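You operate a simulated robot arm through the tools that you are given. There is no shell and no other tool. Be economical: measure what you need, move in short steps, check, and stop when the job is done.

The job below is to be done with a simulated robot arm. You get a single attempt, and the scene is never put back.

TASK
Set the press by the job card and bond the waiting lens.
Fine: dwell as printed, pressure within a quarter bar at the stroke, slide home, one stroke, even seam; leave both settings so.
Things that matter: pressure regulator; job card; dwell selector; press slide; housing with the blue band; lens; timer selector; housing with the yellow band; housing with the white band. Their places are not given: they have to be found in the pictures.

It is judged by the outcome, as a careful person would: the job done as asked, and still so three seconds after it is handed in. It fails if anything else is knocked over, pushed out of place, dropped, spilled or broken.

THE ROBOT
A 6-joint arm with a two-finger parallel gripper, fixed in place. Base frame: the origin is at the foot of the arm, x ahead of it, y to its left, z up. Readings come in mm, degrees, newtons and seconds.
With the tool pointing down near the work surface it reaches from about 180 to 440 mm from the base axis. Its first joint turns from -66.0 to 66.0 degrees. Payload 2.9 kg.
The TCP is the grasp point between the finger pads, 30 mm short of the fingertips. In the tool frame z runs along the fingers and y along their closing line. Largest opening 110 mm; finger width 20, thickness 10; the body of the gripper, 48 by 112 mm, starts 55 mm behind the TCP.
Orientation is that of the tool frame in the base frame, as a unit quaternion [w, x, y, z]. With the fingers straight down and closing along the base's y, the tool's x points along the base's -x, its y along +y and its z along -z.

THE INTERFACE
- The arm moves only by the tool play_rows. Its argument "moves" is a list of rows, each a list of 7 numbers: the gripper command, from -1 (shut) to 1 (fully open), values between in proportion, then the shift along the base's x, y, z in mm, then the turn, a rotation vector about the base's x, y, z in degrees. In form: [[gripper, x, y, z, rx, ry, rz], ...]. A call has 1 to 8 rows; each row shifts and turns the commanded pose from where the row before left it. A row lasts 0.2 s, in which the tool goes at most 50 mm and 8.6 degrees; a call with a longer step from one row to the next is refused whole, and so is a gripper value outside its range. A pose out of reach is approached as far as the arm can. The call stops where the force on the tool passes 40 N (or 10 N more than at its start, if that is more) or the arm is blocked; 0.2 s more then pass. The fingers move at their own pace (about 108 mm/s each) and stop on an object; they squeeze with about 28 N. The grip force told is the motor's: it shows also when the fingers shut on nothing. Time passes only in rows, and 0.2 s behind the last, so rows that do not move let the fingers close. The reply holds the time, the measured pose of the TCP, the force on the tool along the base axes, the opening and the grip force, in the units named above and with some noise.
- Cameras (640 x 400 px; columns grow to the right, rows downward): "scene" is fixed at [89, 440.9, 1402.8]; the picture's right is [-0.65, -0.76, 0.00], its down [-0.31, 0.26, -0.92] and it looks along [0.70, -0.59, -0.40] (base axes); focal length 219 px, centre (320, 200). "wrist" rides on the gripper at [-36, 0, -57] in the tool frame; the picture's right is [0.00, -1.00, 0.00], its down [0.97, 0.00, -0.24] and it looks along [0.24, 0.00, 0.97] (tool axes); focal length 218 px, centre (320, 200).
- camera(camera): a new picture of that camera. The clock stands still meanwhile.
- probe_pixels(camera, pixels): for up to 12 pixels [column, row] of the newest picture of that camera ("zoom" is the newest enlarged one), the place [x, y, z] in the base frame of the surface seen there, good to about 2 mm. The clock stands still meanwhile.
- inspect(camera, box): a new picture of the part [left, top, right, bottom] of that camera's present view, enlarged. The clock stands still meanwhile.
- hand_in(): hands the job in; it is judged then, once.

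Go step by step. Measure first, check grasps and placings, and put right what went wrong. The budget is 80 turns and 34 pictures, counting those below and the enlarged ones. Unless the task says otherwise, let go and move clear before handing in, and close with one line.

The tools are called after "Request:" by a JSON object that holds its "op" and its "data". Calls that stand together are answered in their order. play_rows: Moves the arm, as the interface text tells. Its arguments: {"type":"object","properties":{"moves":{"type":"array","items":{"type":"array","items":{"type":"number"}}}},"required":["moves"]} The other tools are called the same way: camera (camera) takes a picture; probe_pixels (camera, pixels) gives the place of the surface under pixels of a picture; inspect (camera, box) takes an enlarged picture of a part of a camera's view; hand_in () hands the job in.

At the start:

```text
time: 0.0
ee_pos: [288.4, 134.2, 1370.4]
orientation: [0.001, 0.0, 1.0, 0.0]
force: [1.1, 0.4, -0.1]
grip_width: 110.0
finger_force: 0.0
```

scene: 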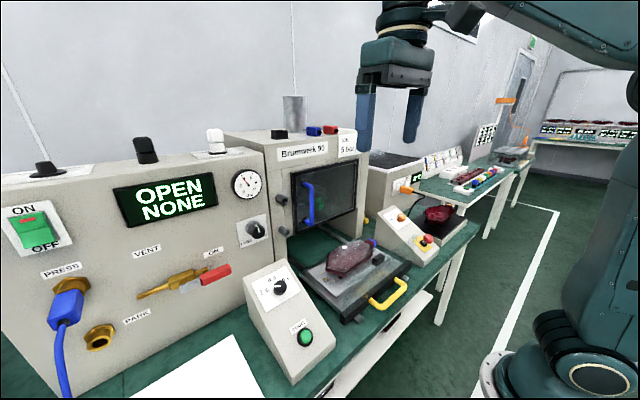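
wrist: 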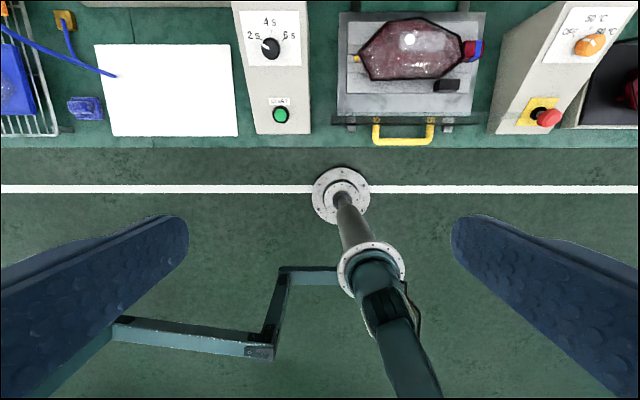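

The scene shows a press (panel at left with display "OPEN NONE", gauge at 247,184, knobs, dwell box at 280,290, slide with yellow handle at 388,293). I'll enlarge the important parts first.

Request:
{"op": "inspect", "data": {"camera": "scene", "box": [200, 90, 440, 240]}}

Request:
{"op": "inspect", "data": {"camera": "scene", "box": [200, 220, 440, 370]}}

Request:
{"op": "inspect", "data": {"camera": "wrist", "box": [220, 0, 500, 160]}}

Request:
{"op": "probe_pixels", "data": {"camera": "scene", "pixels": [[247, 184], [256, 229], [280, 287], [304, 337], [388, 293], [350, 258], [148, 150], [215, 140], [45, 168], [215, 370], [330, 130], [435, 215]]}}

```text
2.67 times, centred on (320, 165) of scene
```

zoom: 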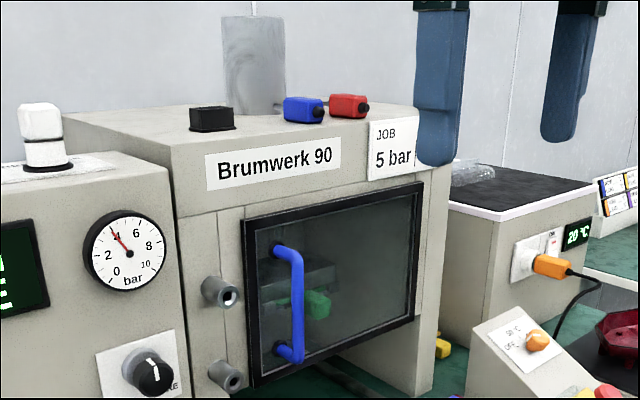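

```text
2.67 times, centred on (320, 295) of scene
```

zoom: 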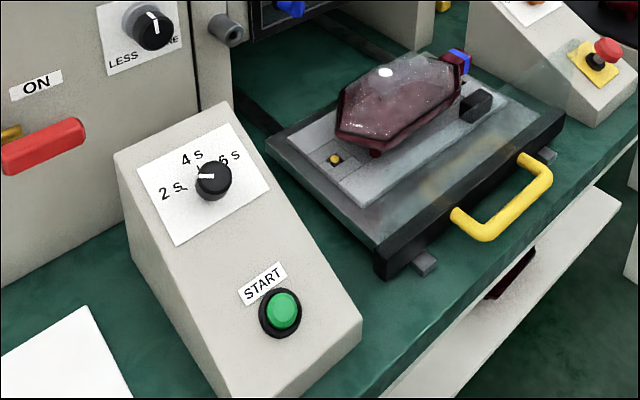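

```text
2.29 times, centred on (360, 80) of wrist
```

zoom: 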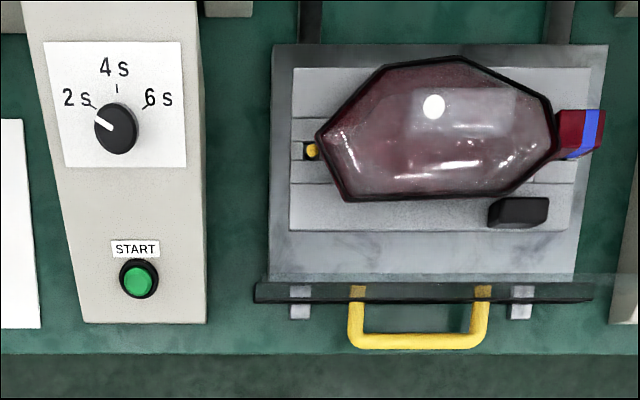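

```text
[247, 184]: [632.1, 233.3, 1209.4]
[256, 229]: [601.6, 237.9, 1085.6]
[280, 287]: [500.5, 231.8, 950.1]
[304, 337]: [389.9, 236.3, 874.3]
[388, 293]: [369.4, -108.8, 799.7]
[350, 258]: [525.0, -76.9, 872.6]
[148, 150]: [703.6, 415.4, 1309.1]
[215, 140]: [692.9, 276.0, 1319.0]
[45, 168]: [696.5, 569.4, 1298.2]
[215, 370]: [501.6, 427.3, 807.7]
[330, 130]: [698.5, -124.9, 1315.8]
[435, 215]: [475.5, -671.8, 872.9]
```

The card (347,145) is partly hidden by the left finger. I'll tilt the tool to face the press so the wrist camera can read it, moving aside a bit to -y.

Request:
{"op": "play_rows", "data": {"moves": [[1, 0, -20, 0, 0, -8.5, 0], [1, 0, -20, 0, 0, -8.5, 0], [1, 0, -20, 0, 0, -8.5, 0], [1, 0, -20, 0, 0, -8.5, 0], [1, 0, -20, 0, 0, -8.5, 0], [1, 0, -20, 0, 0, -8.5, 0], [1, 0, -20, 0, 0, -8.5, 0], [1, 0, -20, 0, 0, -8.5, 0]]}}

Request:
{"op": "camera", "data": {"camera": "wrist"}}

Request:
{"op": "camera", "data": {"camera": "scene"}}

```text
time: 1.8
ee_pos: [298.6, 81.4, 1452.0]
orientation: [0.355, -0.038, 0.931, 0.079]
force: [1.9, -2.6, 0.5]
grip_width: 110.2
finger_force: 0.0
out of reach, approached as far as the arm can: row 3, 4, 5, 6, 7, 8
```

```text
28 pictures are left
```

wrist: 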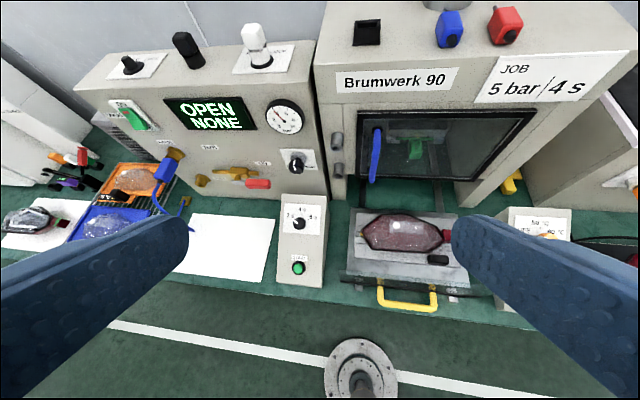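

```text
27 pictures are left
```

scene: 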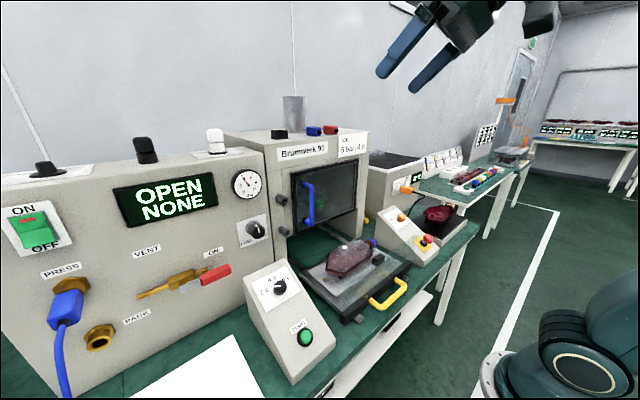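

The card reads 5 bar / 4 s. I'll enlarge the card, the slide load and the valves to check for more hints.

Request:
{"op": "inspect", "data": {"camera": "wrist", "box": [320, 0, 640, 200]}}

Request:
{"op": "inspect", "data": {"camera": "wrist", "box": [0, 80, 320, 280]}}

Request:
{"op": "inspect", "data": {"camera": "scene", "box": [340, 110, 540, 250]}}

Request:
{"op": "probe_pixels", "data": {"camera": "scene", "pixels": [[278, 286], [305, 336], [259, 230], [256, 229], [250, 240], [388, 306], [372, 306], [405, 286], [280, 135], [330, 130], [308, 203], [293, 240]]}}

```text
2.00 times, centred on (480, 100) of wrist
```

zoom: 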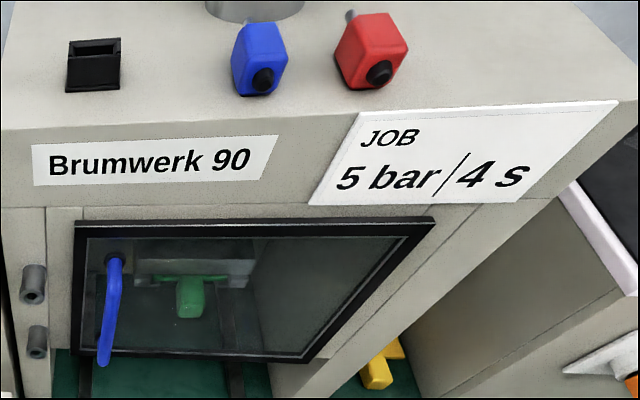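

```text
2.00 times, centred on (160, 180) of wrist
```

zoom: 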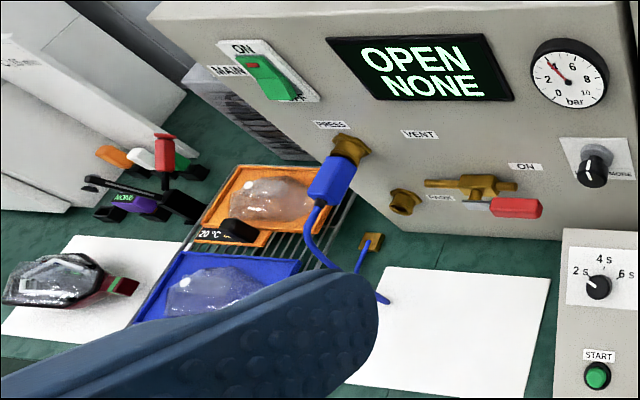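

```text
2.86 times, centred on (440, 180) of scene
```

zoom: 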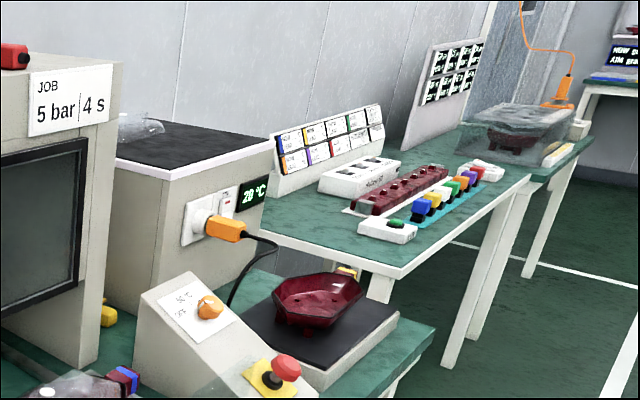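

```text
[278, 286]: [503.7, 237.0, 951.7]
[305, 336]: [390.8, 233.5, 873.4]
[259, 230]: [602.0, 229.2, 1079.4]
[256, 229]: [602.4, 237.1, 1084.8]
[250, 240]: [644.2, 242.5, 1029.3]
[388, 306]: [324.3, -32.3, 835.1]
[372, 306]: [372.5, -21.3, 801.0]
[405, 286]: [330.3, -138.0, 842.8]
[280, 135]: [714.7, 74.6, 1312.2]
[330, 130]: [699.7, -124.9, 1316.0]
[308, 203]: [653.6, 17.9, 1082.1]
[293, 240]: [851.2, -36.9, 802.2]
```

The card reads "5 bar / 4 s"; dwell is at 2 s and the gauge at about 4 bar. The lens lies on the blue-band housing in the slide; I'll bring the wrist camera over the slide and dwell box for a close look.

Request:
{"op": "play_rows", "data": {"moves": [[1, 0, -15, -45, 0, 8.5, 0], [1, 0, -15, -45, 0, 8.5, 0], [1, 0, -15, -45, 0, 8.5, 0], [1, 0, -15, -45, 0, 8.5, 0], [1, 0, -15, -45, 0, 0, 0], [1, 0, -15, -45, 0, 0, 0]]}}

Request:
{"op": "camera", "data": {"camera": "wrist"}}

```text
time: 3.2
ee_pos: [298.4, -13.1, 1181.4]
orientation: [0.067, 0.001, 0.994, 0.084]
force: [-0.5, -0.8, 0.7]
grip_width: 109.8
finger_force: 0.1
```

```text
23 pictures are left
```

wrist: 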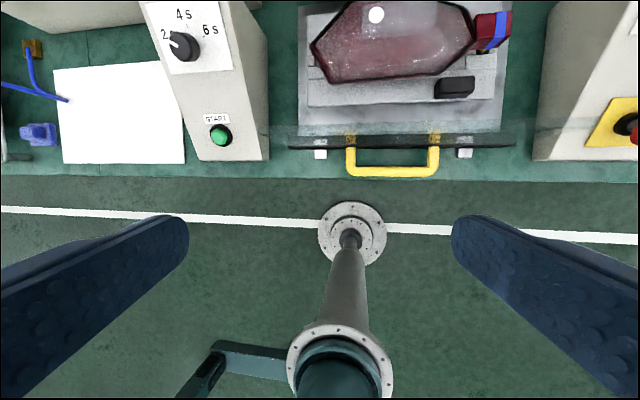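

Now close to the slide. I'll tilt forward slightly, go toward it and look at the lens and press mouth.

Request:
{"op": "play_rows", "data": {"moves": [[1, 0, -10, -30, 0, -8, 0], [1, 0, -10, -30, 0, -8, 0], [1, 0, -10, -30, 0, -8, 0], [1, 0, 0, -20, 0, -8, 0], [1, 0, 0, 0, 0, -8, 0]]}}

Request:
{"op": "camera", "data": {"camera": "wrist"}}

```text
time: 4.4
ee_pos: [323.2, -52.6, 1093.4]
orientation: [0.404, -0.03, 0.911, 0.079]
force: [-0.8, 0.2, 0.3]
grip_width: 110.1
finger_force: 0.1
out of reach, approached as far as the arm can: row 4, 5
```

```text
22 pictures are left
```

wrist: 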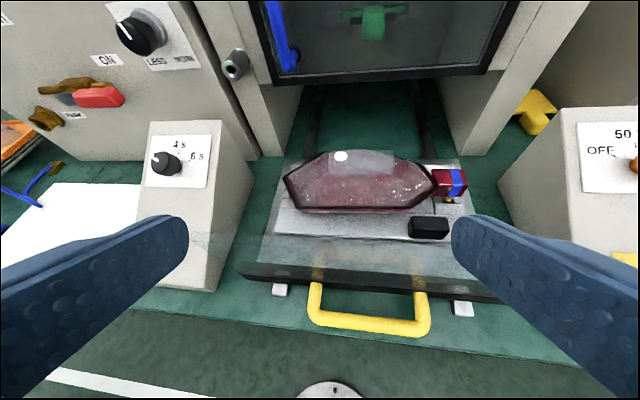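

The press mouth is open below the raised window. I'll enlarge the lens on the slide.

Request:
{"op": "inspect", "data": {"camera": "wrist", "box": [240, 120, 500, 300]}}

Request:
{"op": "probe_pixels", "data": {"camera": "wrist", "pixels": [[370, 325], [318, 300], [420, 305], [428, 225], [300, 215], [340, 165], [420, 190], [455, 180], [380, 72], [320, 270], [157, 158], [137, 35]]}}

```text
2.22 times, centred on (370, 210) of wrist
```

zoom: 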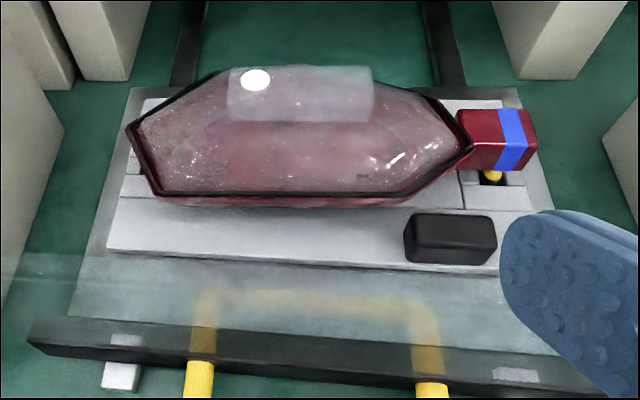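

```text
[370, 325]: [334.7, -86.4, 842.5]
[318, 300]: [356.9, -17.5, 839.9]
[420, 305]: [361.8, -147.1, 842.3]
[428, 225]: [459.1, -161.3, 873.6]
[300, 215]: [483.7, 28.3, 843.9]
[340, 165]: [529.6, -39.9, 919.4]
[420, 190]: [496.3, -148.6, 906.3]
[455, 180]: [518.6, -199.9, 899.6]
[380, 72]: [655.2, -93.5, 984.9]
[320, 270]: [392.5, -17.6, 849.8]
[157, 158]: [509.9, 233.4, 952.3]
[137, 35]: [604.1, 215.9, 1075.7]
```

Check whether the lens rim sits level on the housing.

Request:
{"op": "probe_pixels", "data": {"camera": "zoom", "pixels": [[132, 135], [464, 150], [165, 191], [395, 191], [300, 193], [435, 170], [500, 140], [450, 240], [250, 240], [135, 185], [490, 176], [60, 260]]}}

Request:
{"op": "inspect", "data": {"camera": "wrist", "box": [0, 0, 280, 190]}}

```text
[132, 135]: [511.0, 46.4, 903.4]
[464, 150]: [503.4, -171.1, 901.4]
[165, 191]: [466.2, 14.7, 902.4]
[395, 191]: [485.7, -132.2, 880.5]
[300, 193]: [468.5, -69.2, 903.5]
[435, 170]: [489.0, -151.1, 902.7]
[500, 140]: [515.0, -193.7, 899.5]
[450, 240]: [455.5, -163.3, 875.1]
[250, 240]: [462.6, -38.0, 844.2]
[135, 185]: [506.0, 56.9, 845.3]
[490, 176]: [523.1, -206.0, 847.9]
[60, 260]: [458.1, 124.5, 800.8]
```

```text
2.11 times, centred on (140, 95) of wrist
```

zoom: 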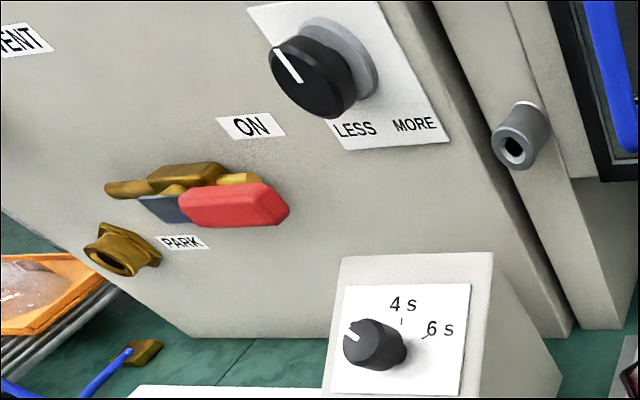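

Rim is level at about z 903, so the lens is seated. Now measure the dwell knob and regulator geometry.

Request:
{"op": "probe_pixels", "data": {"camera": "zoom", "pixels": [[360, 300], [455, 300], [455, 390], [340, 385], [362, 345], [350, 332], [390, 355], [276, 54], [298, 82], [340, 95], [420, 60], [350, 112]]}}

Request:
{"op": "probe_pixels", "data": {"camera": "wrist", "pixels": [[152, 155], [160, 160], [168, 167], [178, 163], [122, 22], [130, 35], [138, 45], [150, 35], [148, 15], [285, 60], [290, 10], [232, 66]]}}

```text
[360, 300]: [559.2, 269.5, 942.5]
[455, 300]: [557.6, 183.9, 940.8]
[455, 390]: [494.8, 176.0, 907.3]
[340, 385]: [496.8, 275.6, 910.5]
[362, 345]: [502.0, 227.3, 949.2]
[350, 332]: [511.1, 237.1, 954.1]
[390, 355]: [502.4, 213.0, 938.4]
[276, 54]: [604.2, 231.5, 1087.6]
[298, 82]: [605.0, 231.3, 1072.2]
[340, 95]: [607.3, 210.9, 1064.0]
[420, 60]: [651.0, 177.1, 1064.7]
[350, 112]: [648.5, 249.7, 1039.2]
```

```text
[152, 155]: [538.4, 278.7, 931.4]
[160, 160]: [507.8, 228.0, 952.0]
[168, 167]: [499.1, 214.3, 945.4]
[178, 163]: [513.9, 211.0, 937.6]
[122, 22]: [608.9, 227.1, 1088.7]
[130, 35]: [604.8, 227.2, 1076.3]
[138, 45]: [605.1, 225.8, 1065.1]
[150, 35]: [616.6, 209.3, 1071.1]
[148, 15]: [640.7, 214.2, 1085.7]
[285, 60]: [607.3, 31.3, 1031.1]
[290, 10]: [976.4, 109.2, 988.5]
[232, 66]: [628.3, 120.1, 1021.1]
```

Dwell knob face centre is about (506,231,951), axis tilted 29° (box slope), and the regulator face is near (604,230,1078) facing -x. I'll move to a stand-off over the dwell knob with the tool along its axis.

Request:
{"op": "play_rows", "data": {"moves": [[0.6, 19, 40.5, 0, -2.65, 6.27, -1.87], [0.6, 19, 40.5, 0, -2.65, 6.27, -1.87], [0.6, 19, 40.5, 0, -2.65, 6.27, -1.87], [0.6, 19, 40.5, -10, 0, 0, 0], [0.6, 19, 40.5, -14, 0, 0, 0], [0.6, 19, 40.5, -15, 0, 0, 0], [0.6, 19, 40.5, -15, 0, 0, 0], [0.6, 0, 0, 0, 0, 0, 0]]}}

Request:
{"op": "camera", "data": {"camera": "wrist"}}

```text
time: 6.2
ee_pos: [453.3, 231.3, 1041.7]
orientation: [0.249, 0.001, 0.969, 0.0]
force: [0.0, 0.2, 0.5]
grip_width: 88.2
finger_force: 0.1
```

```text
19 pictures are left
```

wrist: 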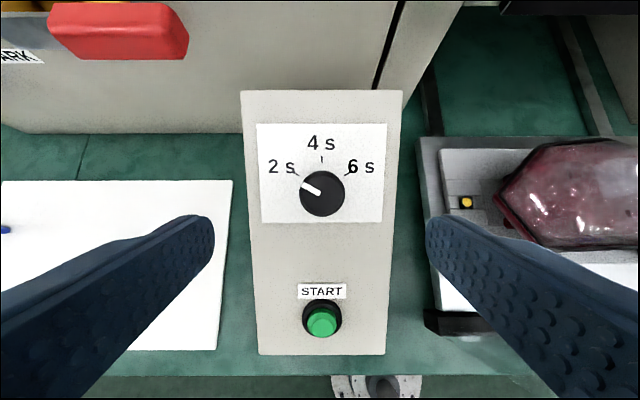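

Knob is centred at (322,193), pointer at 2 s (-60°). I'll pre-roll the tool by -32°, advance along the axis and close gently.

Request:
{"op": "play_rows", "data": {"moves": [[0.2, 0, 0, 0, -3.88, 0, 7], [0.2, 0, 0, 0, -3.88, 0, 7], [0.2, 12.5, 0, -22, -3.88, 0, 7], [0.2, 12.5, 0, -22, -3.88, 0, 7], [0.2, 12.5, 0, -22, 0, 0, 0], [0.2, 12.7, 0, -22.2, 0, 0, 0], [0.2, 0, 0, 0, 0, 0, 0]]}}

```text
time: 7.8
ee_pos: [504.8, 230.1, 952.4]
orientation: [0.241, -0.266, 0.931, -0.07]
force: [0.1, 0.7, -0.7]
grip_width: 65.9
finger_force: 0.2
```

No contact, pose as planned. Close on the knob.

Request:
{"op": "play_rows", "data": {"moves": [[-0.4, 0, 0, 0, 0, 0, 0], [-0.6, 0, 0, 0, 0, 0, 0], [-0.6, 0, 0, 0, 0, 0, 0]]}}

```text
time: 8.6
ee_pos: [505.5, 231.4, 952.0]
orientation: [0.239, -0.268, 0.931, -0.068]
force: [-3.1, 11.6, -7.3]
grip_width: 35.2
finger_force: 45.1
```

Gripped at 35 mm. Turn clockwise 60° about the tool axis.

Request:
{"op": "play_rows", "data": {"moves": [[-0.6, 0, 0, 0, 3.64, 0, -6.56], [-0.6, 0, 0, 0, 3.64, 0, -6.56], [-0.6, 0, 0, 0, 3.64, 0, -6.56], [-0.6, 0, 0, 0, 3.64, 0, -6.56], [-0.6, 0, 0, 0, 3.64, 0, -6.56], [-0.6, 0, 0, 0, 3.64, 0, -6.56], [-0.6, 0, 0, 0, 3.64, 0, -6.56], [-0.6, 0, 0, 0, 3.64, 0, -6.56]]}}

```text
time: 10.4
ee_pos: [506.0, 228.6, 952.2]
orientation: [0.243, 0.238, 0.939, 0.059]
force: [-6.1, -5.8, -3.6]
grip_width: 35.2
finger_force: 44.8
```

Open and back off along the axis to check the pointer.

Request:
{"op": "play_rows", "data": {"moves": [[0.2, 0, 0, 0, 0, 0, 0], [0.2, 0, 0, 0, 0, 0, 0], [0.2, -12.5, 0, 22, 0, 0, 0], [0.2, -12.5, 0, 22, 0, 0, 0], [0.2, -12.5, 0, 22, -3.7, 0, 6.7], [0.2, -12.5, 0, 22, -3.7, 0, 6.7], [0.2, 0, 0, 0, -3.7, 0, 6.7], [0.2, 0, 0, 0, -3.0, 0, 5.4]]}}

Request:
{"op": "inspect", "data": {"camera": "wrist", "box": [240, 110, 400, 210]}}

```text
time: 12.2
ee_pos: [456.3, 230.6, 1040.4]
orientation: [0.25, -0.009, 0.968, -0.003]
force: [-0.3, -0.2, -0.4]
grip_width: 66.0
finger_force: 0.0
```

```text
4.00 times, centred on (320, 160) of wrist
```

zoom: 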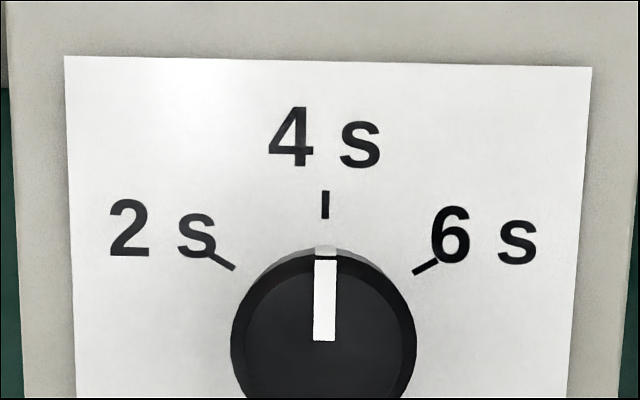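

Dwell is exactly at 4 s. Now swing the tool to point along +x in front of the regulator.

Request:
{"op": "play_rows", "data": {"moves": [[0.2, 0, 0, 10, 0, -7.7, 0], [0.2, 0, 0, 10, 0, -7.7, 0], [0.2, 0, 0, 10, 0, -7.7, 0], [0.2, 0, 0, 8, 0, -7.7, 0], [0.2, 10, 0, 0, 0, -7.7, 0], [0.2, 10, 0, 0, 0, -7.7, 0], [0.2, 10, 0, 0, 0, -7.7, 0], [0.2, 10, 0, 0, 0, -7.1, 0]]}}

Request:
{"op": "camera", "data": {"camera": "wrist"}}

```text
time: 14.0
ee_pos: [496.8, 230.3, 1078.9]
orientation: [0.707, -0.008, 0.707, -0.006]
force: [-0.1, -0.7, 0.4]
grip_width: 66.1
finger_force: 0.1
```

```text
17 pictures are left
```

wrist: 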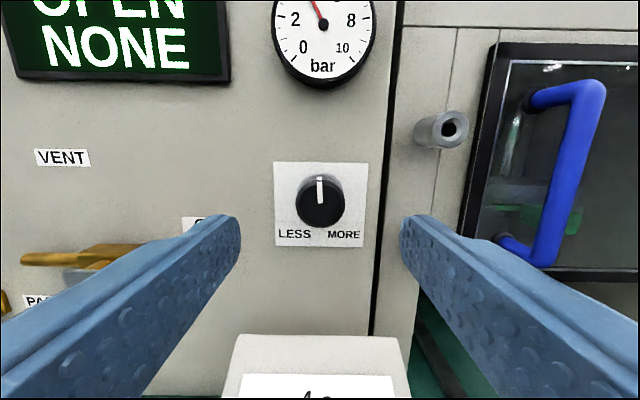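

The knob is centred at (320,203), about 6 mm below the tool axis. Pre-roll -32°, lower 6 mm, advance 105 mm and grip.

Request:
{"op": "play_rows", "data": {"moves": [[0.2, 0, 0, -6.5, -8, 0, 0], [0.2, 20, 0, 0, -8, 0, 0], [0.2, 25, 0, 0, -8, 0, 0], [0.2, 30, 0, 0, -8, 0, 0], [0.2, 30, 0, 0, 0, 0, 0], [0.2, 0, 0, 0, 0, 0, 0], [-0.4, 0, 0, 0, 0, 0, 0], [-0.5, 0, 0, 0, 0, 0, 0]]}}

Request:
{"op": "inspect", "data": {"camera": "scene", "box": [180, 140, 340, 240]}}

```text
time: 15.8
ee_pos: [601.6, 232.0, 1071.0]
orientation: [0.677, -0.2, 0.679, -0.201]
force: [9.6, 4.6, -3.1]
grip_width: 39.3
finger_force: 45.1
```

```text
4.00 times, centred on (260, 190) of scene
```

zoom: 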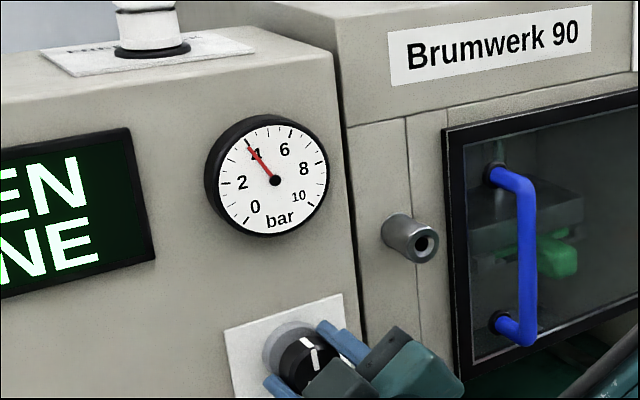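

Gripped, gauge visible and just below 4 bar. Turn 24° clockwise and read again.

Request:
{"op": "play_rows", "data": {"moves": [[-0.5, 0, 0, 0, 8, 0, 0], [-0.5, 0, 0, 0, 8, 0, 0], [-0.5, 0, 0, 0, 8, 0, 0], [-0.5, 0, 0, 0, 0, 0, 0]]}}

Request:
{"op": "inspect", "data": {"camera": "scene", "box": [215, 160, 279, 200]}}

```text
time: 16.9
ee_pos: [601.3, 231.0, 1071.0]
orientation: [0.704, -0.054, 0.706, -0.056]
force: [20.3, 5.1, -2.5]
grip_width: 39.6
finger_force: 45.1
stopped in row 4: the force on the tool passed its limit (the readings are from after the stop); the commanded pose is now the measured one
```

```text
10.00 times, centred on (247, 180) of scene
```

zoom: 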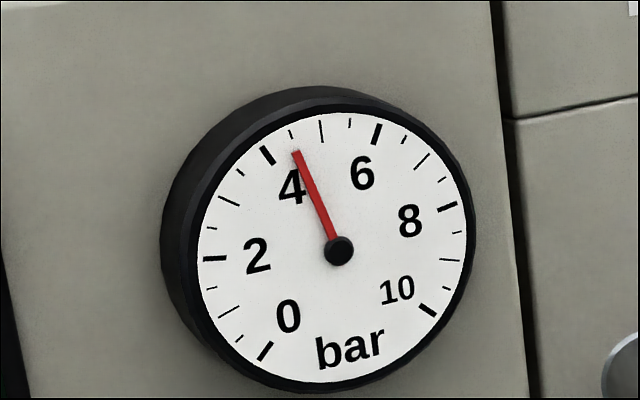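

The gauge now reads about 4.5 bar (from ~3.8 with 24°), so about 17° more is needed.

Request:
{"op": "play_rows", "data": {"moves": [[-0.5, 0, 0, 0, 6, 0, 0], [-0.5, 0, 0, 0, 6, 0, 0], [-0.5, 0, 0, 0, 5, 0, 0]]}}

Request:
{"op": "inspect", "data": {"camera": "scene", "box": [215, 160, 279, 200]}}

```text
time: 17.6
ee_pos: [602.5, 228.2, 1070.8]
orientation: [0.704, 0.051, 0.706, 0.052]
force: [22.7, 3.6, -4.6]
grip_width: 39.7
finger_force: 45.3
```

```text
10.00 times, centred on (247, 180) of scene
```

zoom: 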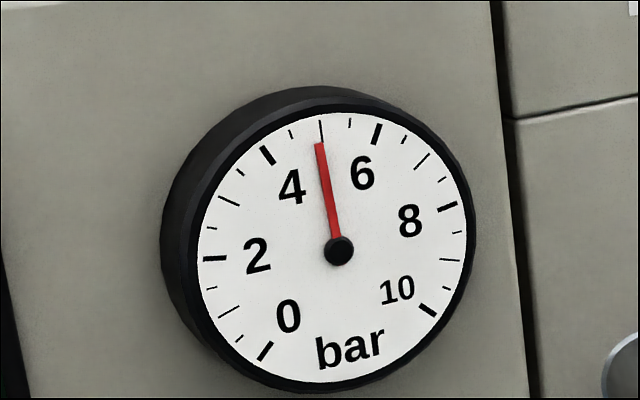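

The needle points at 5.0 bar. Release, back straight off, and confirm nothing shifted.

Request:
{"op": "play_rows", "data": {"moves": [[0.2, 0, 0, 0, 0, 0, 0], [0.2, 0, 0, 0, 0, 0, 0], [0.2, -20, 0, 0, 0, 0, 0], [0.2, -40, 0, 0, 0, 0, 0], [0.2, -45, 0, 0, -8, 0, 0], [-0.5, -40, -10, 0, 0, 0, 0], [-1, -40, -40, 0, 0, 0, 0], [-1, -20, -45, 0, 0, 0, 0]]}}

Request:
{"op": "camera", "data": {"camera": "wrist"}}

```text
refused: row 7 steps farther than a row can; nothing moved
```

```text
13 pictures are left
```

wrist: 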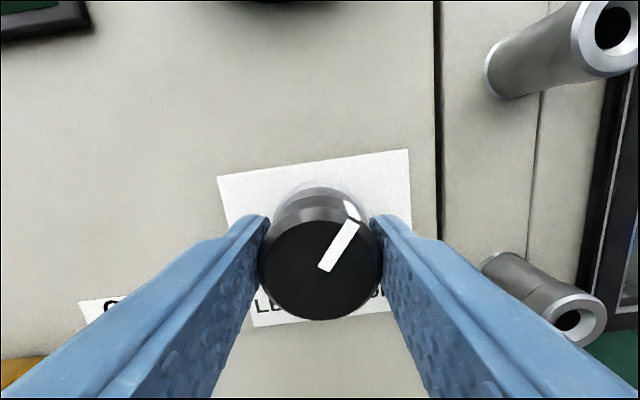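

Same retreat with shorter steps.

Request:
{"op": "play_rows", "data": {"moves": [[0.2, 0, 0, 0, 0, 0, 0], [0.2, 0, 0, 0, 0, 0, 0], [0.2, -20, 0, 0, 0, 0, 0], [0.2, -40, 0, 0, 0, 0, 0], [0.2, -45, 0, 0, -8, 0, 0], [-0.5, -45, -10, 0, 0, 0, 0], [-1, -30, -35, 0, 0, 7, 0], [-1, -30, -35, 0, 0, 7, 0]]}}

Request:
{"op": "inspect", "data": {"camera": "scene", "box": [215, 160, 279, 200]}}

```text
time: 19.4
ee_pos: [396.6, 152.6, 1071.6]
orientation: [0.614, 0.001, 0.789, 0.0]
force: [-0.5, 0.0, -0.5]
grip_width: 0.0
finger_force: 28.4
out of reach, approached as far as the arm can: row 8
```

```text
10.00 times, centred on (247, 180) of scene
```

zoom: 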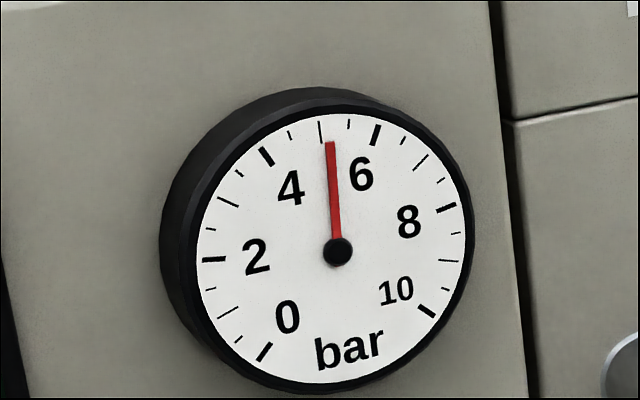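

The needle drifted to about 5.15 after release (lag or creep), so I'll re-read later. Meanwhile move above the slide handle.

Request:
{"op": "play_rows", "data": {"moves": [[-1, -22, -40, -10, 0, 8, 0], [-1, -22, -40, -10, 0, 8, 0], [-1, -22, -40, -10, 0, 8, 0], [-1, -22, -40, -10, 0, 8, 0], [-1, -22, -40, -15, 0, 8, 0], [-1, -22, -38, -16, 0, 8, 0], [-1, 0, 0, 0, 0, 0, 0]]}}

Request:
{"op": "camera", "data": {"camera": "scene"}}

```text
time: 21.1
ee_pos: [308.4, -62.1, 1027.6]
orientation: [0.241, 0.001, 0.971, 0.001]
force: [0.0, 0.0, -0.1]
grip_width: 0.1
finger_force: 28.2
out of reach, approached as far as the arm can: row 1, 2, 3, 4
```

```text
11 pictures are left
```

scene: 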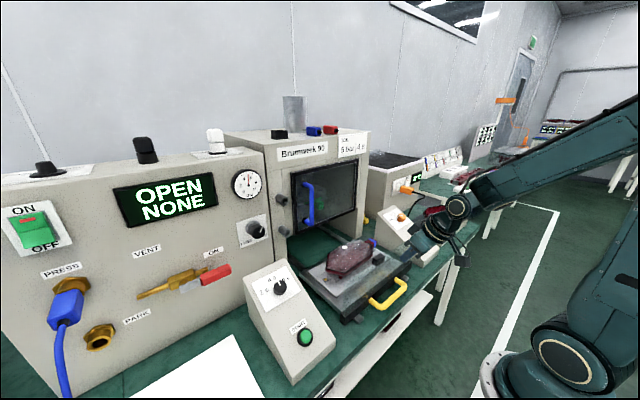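

Gripper is above and beside the handle at (385,300). Lower closed fingers in front of the yellow handle bar.

Request:
{"op": "play_rows", "data": {"moves": [[-1, -15, -12, -30, 0, 0, 0], [-1, -12, -12, -40, 0, 0, 0], [-1, 0, 0, -40, 0, 0, 0], [-1, 0, 0, -40, 0, 0, 0], [-1, 0, 0, -32, 0, 0, 0], [-1, 0, 0, 0, 0, 0, 0]]}}

Request:
{"op": "camera", "data": {"camera": "wrist"}}

Request:
{"op": "inspect", "data": {"camera": "scene", "box": [215, 160, 279, 200]}}

```text
time: 22.2
ee_pos: [330.7, -108.8, 872.6]
orientation: [0.25, 0.001, 0.968, 0.0]
force: [-0.3, 0.3, 0.2]
grip_width: 0.0
finger_force: 27.9
out of reach, approached as far as the arm can: row 1, 2, 3, 4
stopped in row 5: the force on the tool passed its limit (the readings are from after the stop); the commanded pose is now the measured one
```

```text
10 pictures are left
```

wrist: 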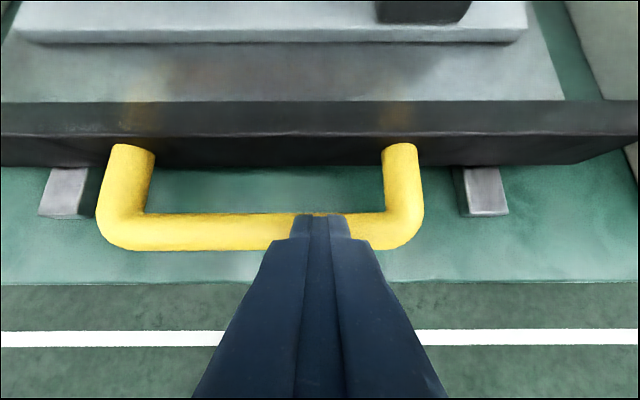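

```text
10.00 times, centred on (247, 180) of scene
```

zoom: 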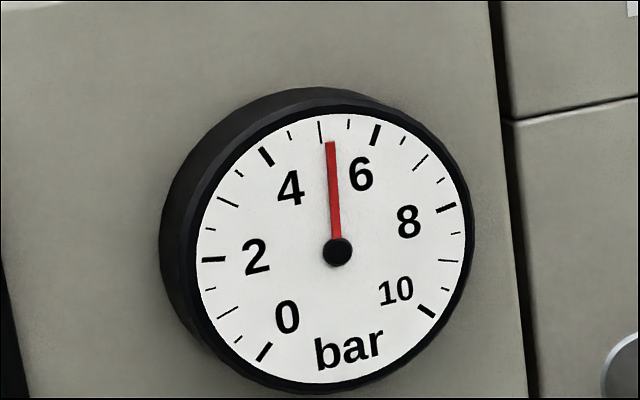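

The tilted pose was pushed outward by the arm's inner reach limit and the fingertips touched the handle top (no shift seen). Gauge is steady near 5.15; I'll trim it later. Lift, turn the tool straight down and go in front of the bar.

Request:
{"op": "play_rows", "data": {"moves": [[-1, 0, 0, 35, 0, 0, 0], [-1, -5, 4, 10, 0, 7, 0], [-1, -10, 6, 0, 0, 7, 0], [-1, -10, 6, 0, 0, 7, 0], [-1, -13, 6, 0, 0, 8, 0], [-1, 0, 0, 0, 0, 0, 0]]}}

```text
time: 23.6
ee_pos: [293.9, -85.7, 918.4]
orientation: [0.0, 0.001, 1.0, -0.001]
force: [0.1, -0.6, -0.1]
grip_width: 0.0
finger_force: 28.4
```

Tool is straight down at x 294. Lower 70 mm in front of the bar.

Request:
{"op": "play_rows", "data": {"moves": [[-1, 0, 0, -25, 0, 0, 0], [-1, 0, 0, -25, 0, 0, 0], [-1, 0, 0, -20, 0, 0, 0], [-1, 0, 0, 0, 0, 0, 0]]}}

```text
time: 24.6
ee_pos: [293.3, -86.3, 846.3]
orientation: [0.0, 0.002, 1.0, -0.001]
force: [0.1, 0.5, 0.3]
grip_width: 0.0
finger_force: 27.6
```

Free. Push the handle forward steadily.

Request:
{"op": "play_rows", "data": {"moves": [[-1, 10, 0, 0, 0, 0, 0], [-1, 10, 0, 0, 0, 0, 0], [-1, 10, 0, 0, 0, 0, 0], [-1, 10, 0, 0, 0, 0, 0], [-1, 12, 0, 0, 0, -2, 0], [-1, 12, 0, 0, 0, -3, 0], [-1, 12, 0, 0, 0, -3, 0], [-1, 12, 0, 0, 0, -3, 0]]}}

```text
time: 26.4
ee_pos: [382.7, -86.8, 847.3]
orientation: [0.098, 0.002, 0.995, -0.001]
force: [-0.4, -0.3, 0.6]
grip_width: 0.0
finger_force: 27.9
```

Little force felt; check that the slide is moving.

Request:
{"op": "camera", "data": {"camera": "wrist"}}

```text
8 pictures are left
```

wrist: 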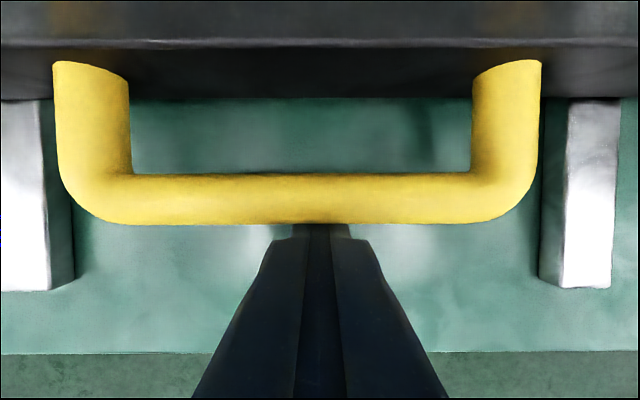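

The slide moves freely along its rails with the fingers on the bar. Continue, tilting gradually.

Request:
{"op": "play_rows", "data": {"moves": [[-1, 12, 0, 0, 0, -3, 0], [-1, 12, 0, 0, 0, -3, 0], [-1, 12, 0, 0, 0, -3, 0], [-1, 12, 0, 0, 0, -3, 0], [-1, 12, 0, 0, 0, -3, 0], [-1, 12, 0, 0, 0, -3, 0], [-1, 12, 0, 0, 0, -3, 0], [-1, 12, 0, 0, 0, -3, 0]]}}

```text
time: 28.2
ee_pos: [478.7, -85.8, 847.0]
orientation: [0.303, 0.002, 0.953, -0.001]
force: [-1.0, -0.3, -2.4]
grip_width: 0.0
finger_force: 28.1
```

Request:
{"op": "play_rows", "data": {"moves": [[-1, 12, 0, 0, 0, -2, 0], [-1, 12, 0, 0, 0, -2, 0], [-1, 12, 0, 0, 0, -2, 0], [-1, 12, 0, 0, 0, -2, 0], [-1, 12, 0, 0, 0, -2, 0], [-1, 12, 0, 0, 0, -1, 0], [-1, 12, 0, 0, 0, -1, 0], [-1, 10, 0, 0, 0, 0, 0]]}}

Request:
{"op": "camera", "data": {"camera": "scene"}}

```text
time: 30.1
ee_pos: [568.7, -86.1, 845.8]
orientation: [0.396, 0.003, 0.918, -0.001]
force: [-18.6, -0.9, 3.9]
grip_width: 0.1
finger_force: 27.7
```

```text
7 pictures are left
```

scene: 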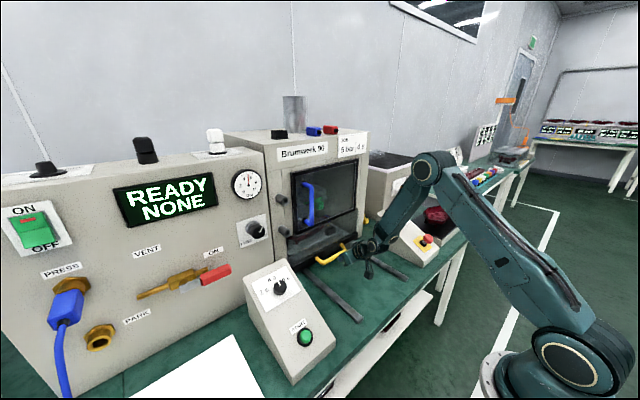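

Display now shows READY and the force rose to 18 N: slide is at its stop. A small firm nudge, then retreat.

Request:
{"op": "play_rows", "data": {"moves": [[-1, 3, 0, 0, 0, 0, 0], [-1, 0, 0, 0, 0, 0, 0], [-1, -15, 0, 0, 0, 0, 0], [-1, -25, 0, 15, 0, 0, 0], [-1, -30, 0, 35, 0, 0, 0], [-1, -20, 0, 45, 0, 0, 0], [-1, 0, 20, 45, 0, 0, 0], [-1, 0, 40, 28, 0, 0, 0]]}}

```text
time: 31.9
ee_pos: [486.0, -23.6, 1011.5]
orientation: [0.398, 0.002, 0.917, 0.0]
force: [-0.2, 0.5, 0.4]
grip_width: 0.0
finger_force: 27.3
```

Slide home. Go back in front of the regulator to trim it from ~5.15 to 5.0.

Request:
{"op": "play_rows", "data": {"moves": [[0.2, 2, 42, 10, 0, -7.2, 0], [0.2, 2, 42, 10, 0, -7.2, 0], [0.2, 2, 42, 10, 0, -7.2, 0], [0.2, 2, 42, 10, 0, -7.2, 0], [0.2, 2, 42, 10, 0, -7.2, 0], [0.2, 4, 43.5, 10, 0, -7.1, 0], [0.2, 0, 0, 0, 0, 0, 0]]}}

Request:
{"op": "inspect", "data": {"camera": "scene", "box": [215, 160, 279, 200]}}

```text
time: 33.5
ee_pos: [497.8, 228.7, 1073.5]
orientation: [0.708, 0.002, 0.706, 0.001]
force: [0.4, 0.6, -0.1]
grip_width: 65.9
finger_force: 0.1
```

```text
10.00 times, centred on (247, 180) of scene
```

zoom: 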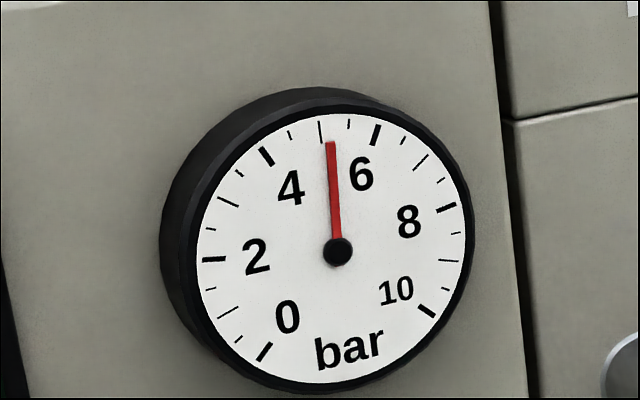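

Steady at ~5.15. Grip the knob and turn back 4.5°.

Request:
{"op": "play_rows", "data": {"moves": [[0.2, 30, 1, -2, 0, 0, 0], [0.2, 35, 0, 0, 0, 0, 0], [0.2, 38, 0, 0, 0, 0, 0], [0.2, 0, 0, 0, 0, 0, 0], [-0.4, 0, 0, 0, 0, 0, 0], [-0.4, 0, 0, 0, 0, 0, 0], [-0.4, 0, 0, 0, -4.5, 0, 0], [-0.4, 0, 0, 0, 0, 0, 0]]}}

Request:
{"op": "play_rows", "data": {"moves": [[-0.4, 0, 0, 0, 0, 0, 0], [0.2, 0, 0, 0, 0, 0, 0], [0.2, 0, 0, 0, 0, 0, 0], [0.2, -35, 0, 0, 0, 0, 0], [0.2, -45, 0, 0, 0, 0, 0], [0.2, -40, 0, 10, 0, 8, 0], [0.2, -10, 0, 10, 0, 8, 0]]}}

Request:
{"op": "inspect", "data": {"camera": "scene", "box": [215, 160, 279, 200]}}

```text
time: 35.2
ee_pos: [602.8, 230.8, 1072.7]
orientation: [0.707, -0.026, 0.706, -0.027]
force: [24.9, 13.9, -6.8]
grip_width: 39.6
finger_force: 45.1
```

```text
time: 36.9
ee_pos: [470.4, 229.8, 1093.1]
orientation: [0.601, -0.03, 0.798, -0.024]
force: [-0.3, -0.5, -1.0]
grip_width: 65.7
finger_force: 0.1
```

```text
10.00 times, centred on (247, 180) of scene
```

zoom: 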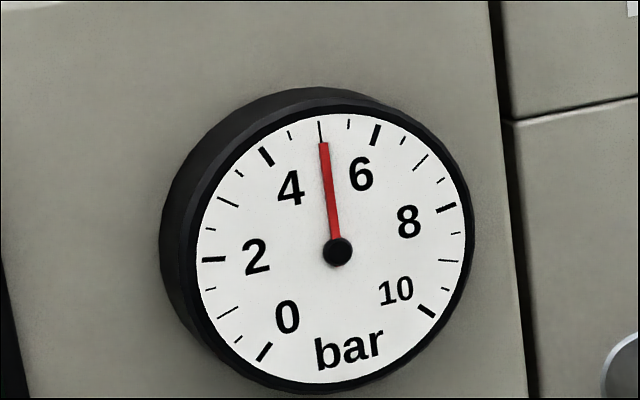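

Gauge reads 5.0. Now bring closed fingers to a stand-off above START (390,234,874), tool along its normal.

Request:
{"op": "play_rows", "data": {"moves": [[-1, -20, 0.5, -20, 0.6, 7.5, -0.45], [-1, -20, 0.5, -25, 0.6, 7.5, -0.45], [-1, -20, 0.5, -25, 0.6, 7.5, -0.45], [-1, -20, 0.5, -25, 0.6, 7.5, -0.45], [-1, -20, 0.5, -25, 0.6, 7.5, -0.45], [-1, -19, 0.5, -29, 0.6, 7.5, -0.45], [-1, 0, 0, 0, 0, 0, 0]]}}

Request:
{"op": "camera", "data": {"camera": "wrist"}}

```text
time: 38.5
ee_pos: [351.6, 228.3, 944.2]
orientation: [0.25, 0.001, 0.968, 0.0]
force: [0.8, 1.3, 0.2]
grip_width: 0.2
finger_force: 28.0
```

```text
4 pictures are left
```

wrist: 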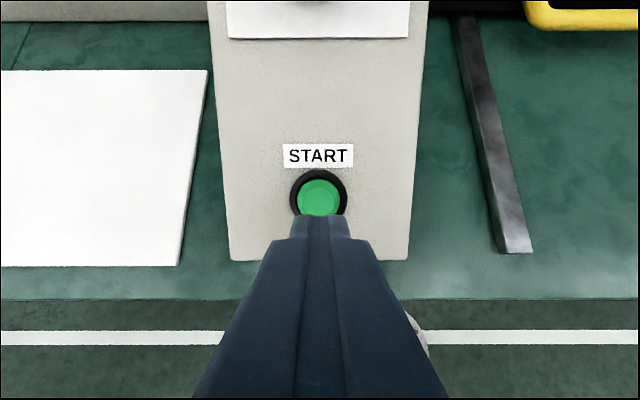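

Button at (319,200) lies on the tool axis. Advance and press once, slowly.

Request:
{"op": "play_rows", "data": {"moves": [[-1, 10.5, 0, -17.5, 0, 0, 0], [-1, 9.7, 0, -17.5, 0, 0, 0], [-1, 2.4, 0, -4.4, 0, 0, 0], [-1, 1.2, 0, -2.2, 0, 0, 0], [-1, 1.2, 0, -2.2, 0, 0, 0], [-1, 1.2, 0, -2.2, 0, 0, 0]]}}

```text
time: 39.9
ee_pos: [378.2, 230.8, 897.7]
orientation: [0.251, 0.001, 0.968, 0.0]
force: [-0.1, -0.6, 0.1]
grip_width: 0.1
finger_force: 28.1
```

No contact force yet; continue in 2 mm steps.

Request:
{"op": "play_rows", "data": {"moves": [[-1, 1, 0, -1.75, 0, 0, 0], [-1, 1, 0, -1.75, 0, 0, 0], [-1, 1, 0, -1.75, 0, 0, 0]]}}

```text
time: 40.6
ee_pos: [380.0, 231.3, 893.4]
orientation: [0.251, 0.001, 0.968, 0.001]
force: [-11.5, -3.1, 16.5]
grip_width: 0.0
finger_force: 28.0
```

20 N on the button now; check the display.

Request:
{"op": "inspect", "data": {"camera": "scene", "box": [100, 140, 340, 290]}}

```text
2.67 times, centred on (220, 215) of scene
```

zoom: 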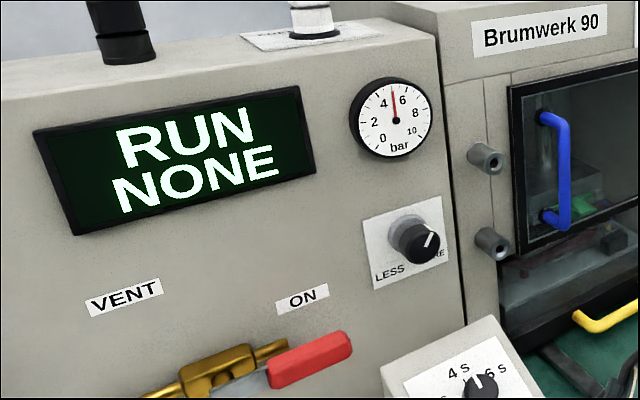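

RUN: the stroke is on at 5 bar. Release the button, retreat and wait out the dwell.

Request:
{"op": "play_rows", "data": {"moves": [[-1, -5, 0, 9, 0, 0, 0], [-1, -12, 0, 22, 0, 0, 0], [-1, -15, 0, 30, 0, 0, 0], [-1, 0, 0, 30, 0, 0, 0], [-1, 0, 0, 0, 0, 0, 0], [-1, 0, 0, 0, 0, 0, 0], [-1, 0, 0, 0, 0, 0, 0], [-1, 0, 0, 0, 0, 0, 0]]}}

Request:
{"op": "play_rows", "data": {"moves": [[-1, 0, 0, 0, 0, 0, 0], [-1, 0, 0, 0, 0, 0, 0], [-1, 0, 0, 0, 0, 0, 0], [-1, 0, 0, 0, 0, 0, 0], [-1, 0, 0, 0, 0, 0, 0], [-1, 0, 0, 0, 0, 0, 0], [-1, 0, 0, 0, 0, 0, 0], [-1, 0, 0, 0, 0, 0, 0]]}}

Request:
{"op": "play_rows", "data": {"moves": [[-1, 0, 0, 0, 0, 0, 0], [-1, 0, 0, 0, 0, 0, 0], [-1, 0, 0, 0, 0, 0, 0], [-1, 0, 0, 0, 0, 0, 0], [-1, 0, 0, 0, 0, 0, 0], [-1, 0, 0, 0, 0, 0, 0], [-1, 0, 0, 0, 0, 0, 0], [-1, 0, 0, 0, 0, 0, 0]]}}

Request:
{"op": "play_rows", "data": {"moves": [[-1, 0, 0, 0, 0, 0, 0], [-1, 0, 0, 0, 0, 0, 0], [-1, 0, 0, 0, 0, 0, 0], [-1, 0, 0, 0, 0, 0, 0], [-1, 0, 0, 0, 0, 0, 0], [-1, 0, 0, 0, 0, 0, 0], [-1, 0, 0, 0, 0, 0, 0], [-1, 0, 0, 0, 0, 0, 0]]}}

Request:
{"op": "camera", "data": {"camera": "scene"}}

```text
time: 42.5
ee_pos: [349.0, 228.8, 984.4]
orientation: [0.251, 0.001, 0.968, 0.0]
force: [0.4, 0.6, -0.9]
grip_width: 0.1
finger_force: 27.8
```

```text
time: 44.2
ee_pos: [350.7, 229.1, 984.5]
orientation: [0.251, 0.0, 0.968, 0.001]
force: [0.5, 0.4, -1.1]
grip_width: 0.0
finger_force: 27.8
```

```text
time: 46.0
ee_pos: [348.8, 231.0, 984.2]
orientation: [0.252, 0.0, 0.968, 0.001]
force: [0.0, 0.5, 0.5]
grip_width: 0.0
finger_force: 27.9
```

```text
time: 47.9
ee_pos: [349.5, 230.1, 985.5]
orientation: [0.252, 0.001, 0.968, 0.001]
force: [0.1, 0.0, 1.8]
grip_width: 0.0
finger_force: 28.0
```

```text
2 pictures are left
```

scene: 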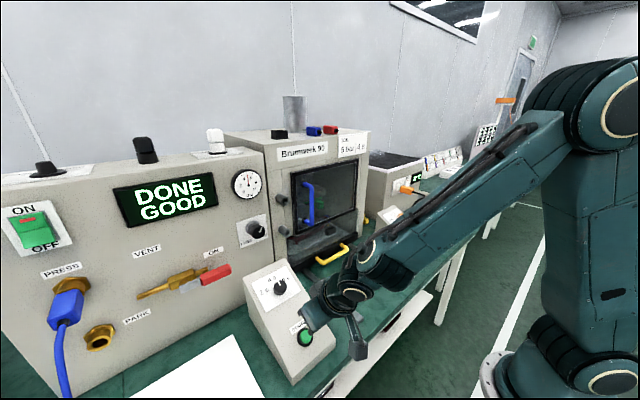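

The display shows DONE / GOOD, the gauge still points to 5, dwell is at 4 s, the slide is home and the arm is clear. Handing in.

Request:
{"op": "hand_in", "data": {}}

```text
The job is handed in.
```

The lens is bonded: one stroke at about 5.0 bar with 4 s dwell and the slide home. The press shows DONE / GOOD, and both settings are left as on the card.
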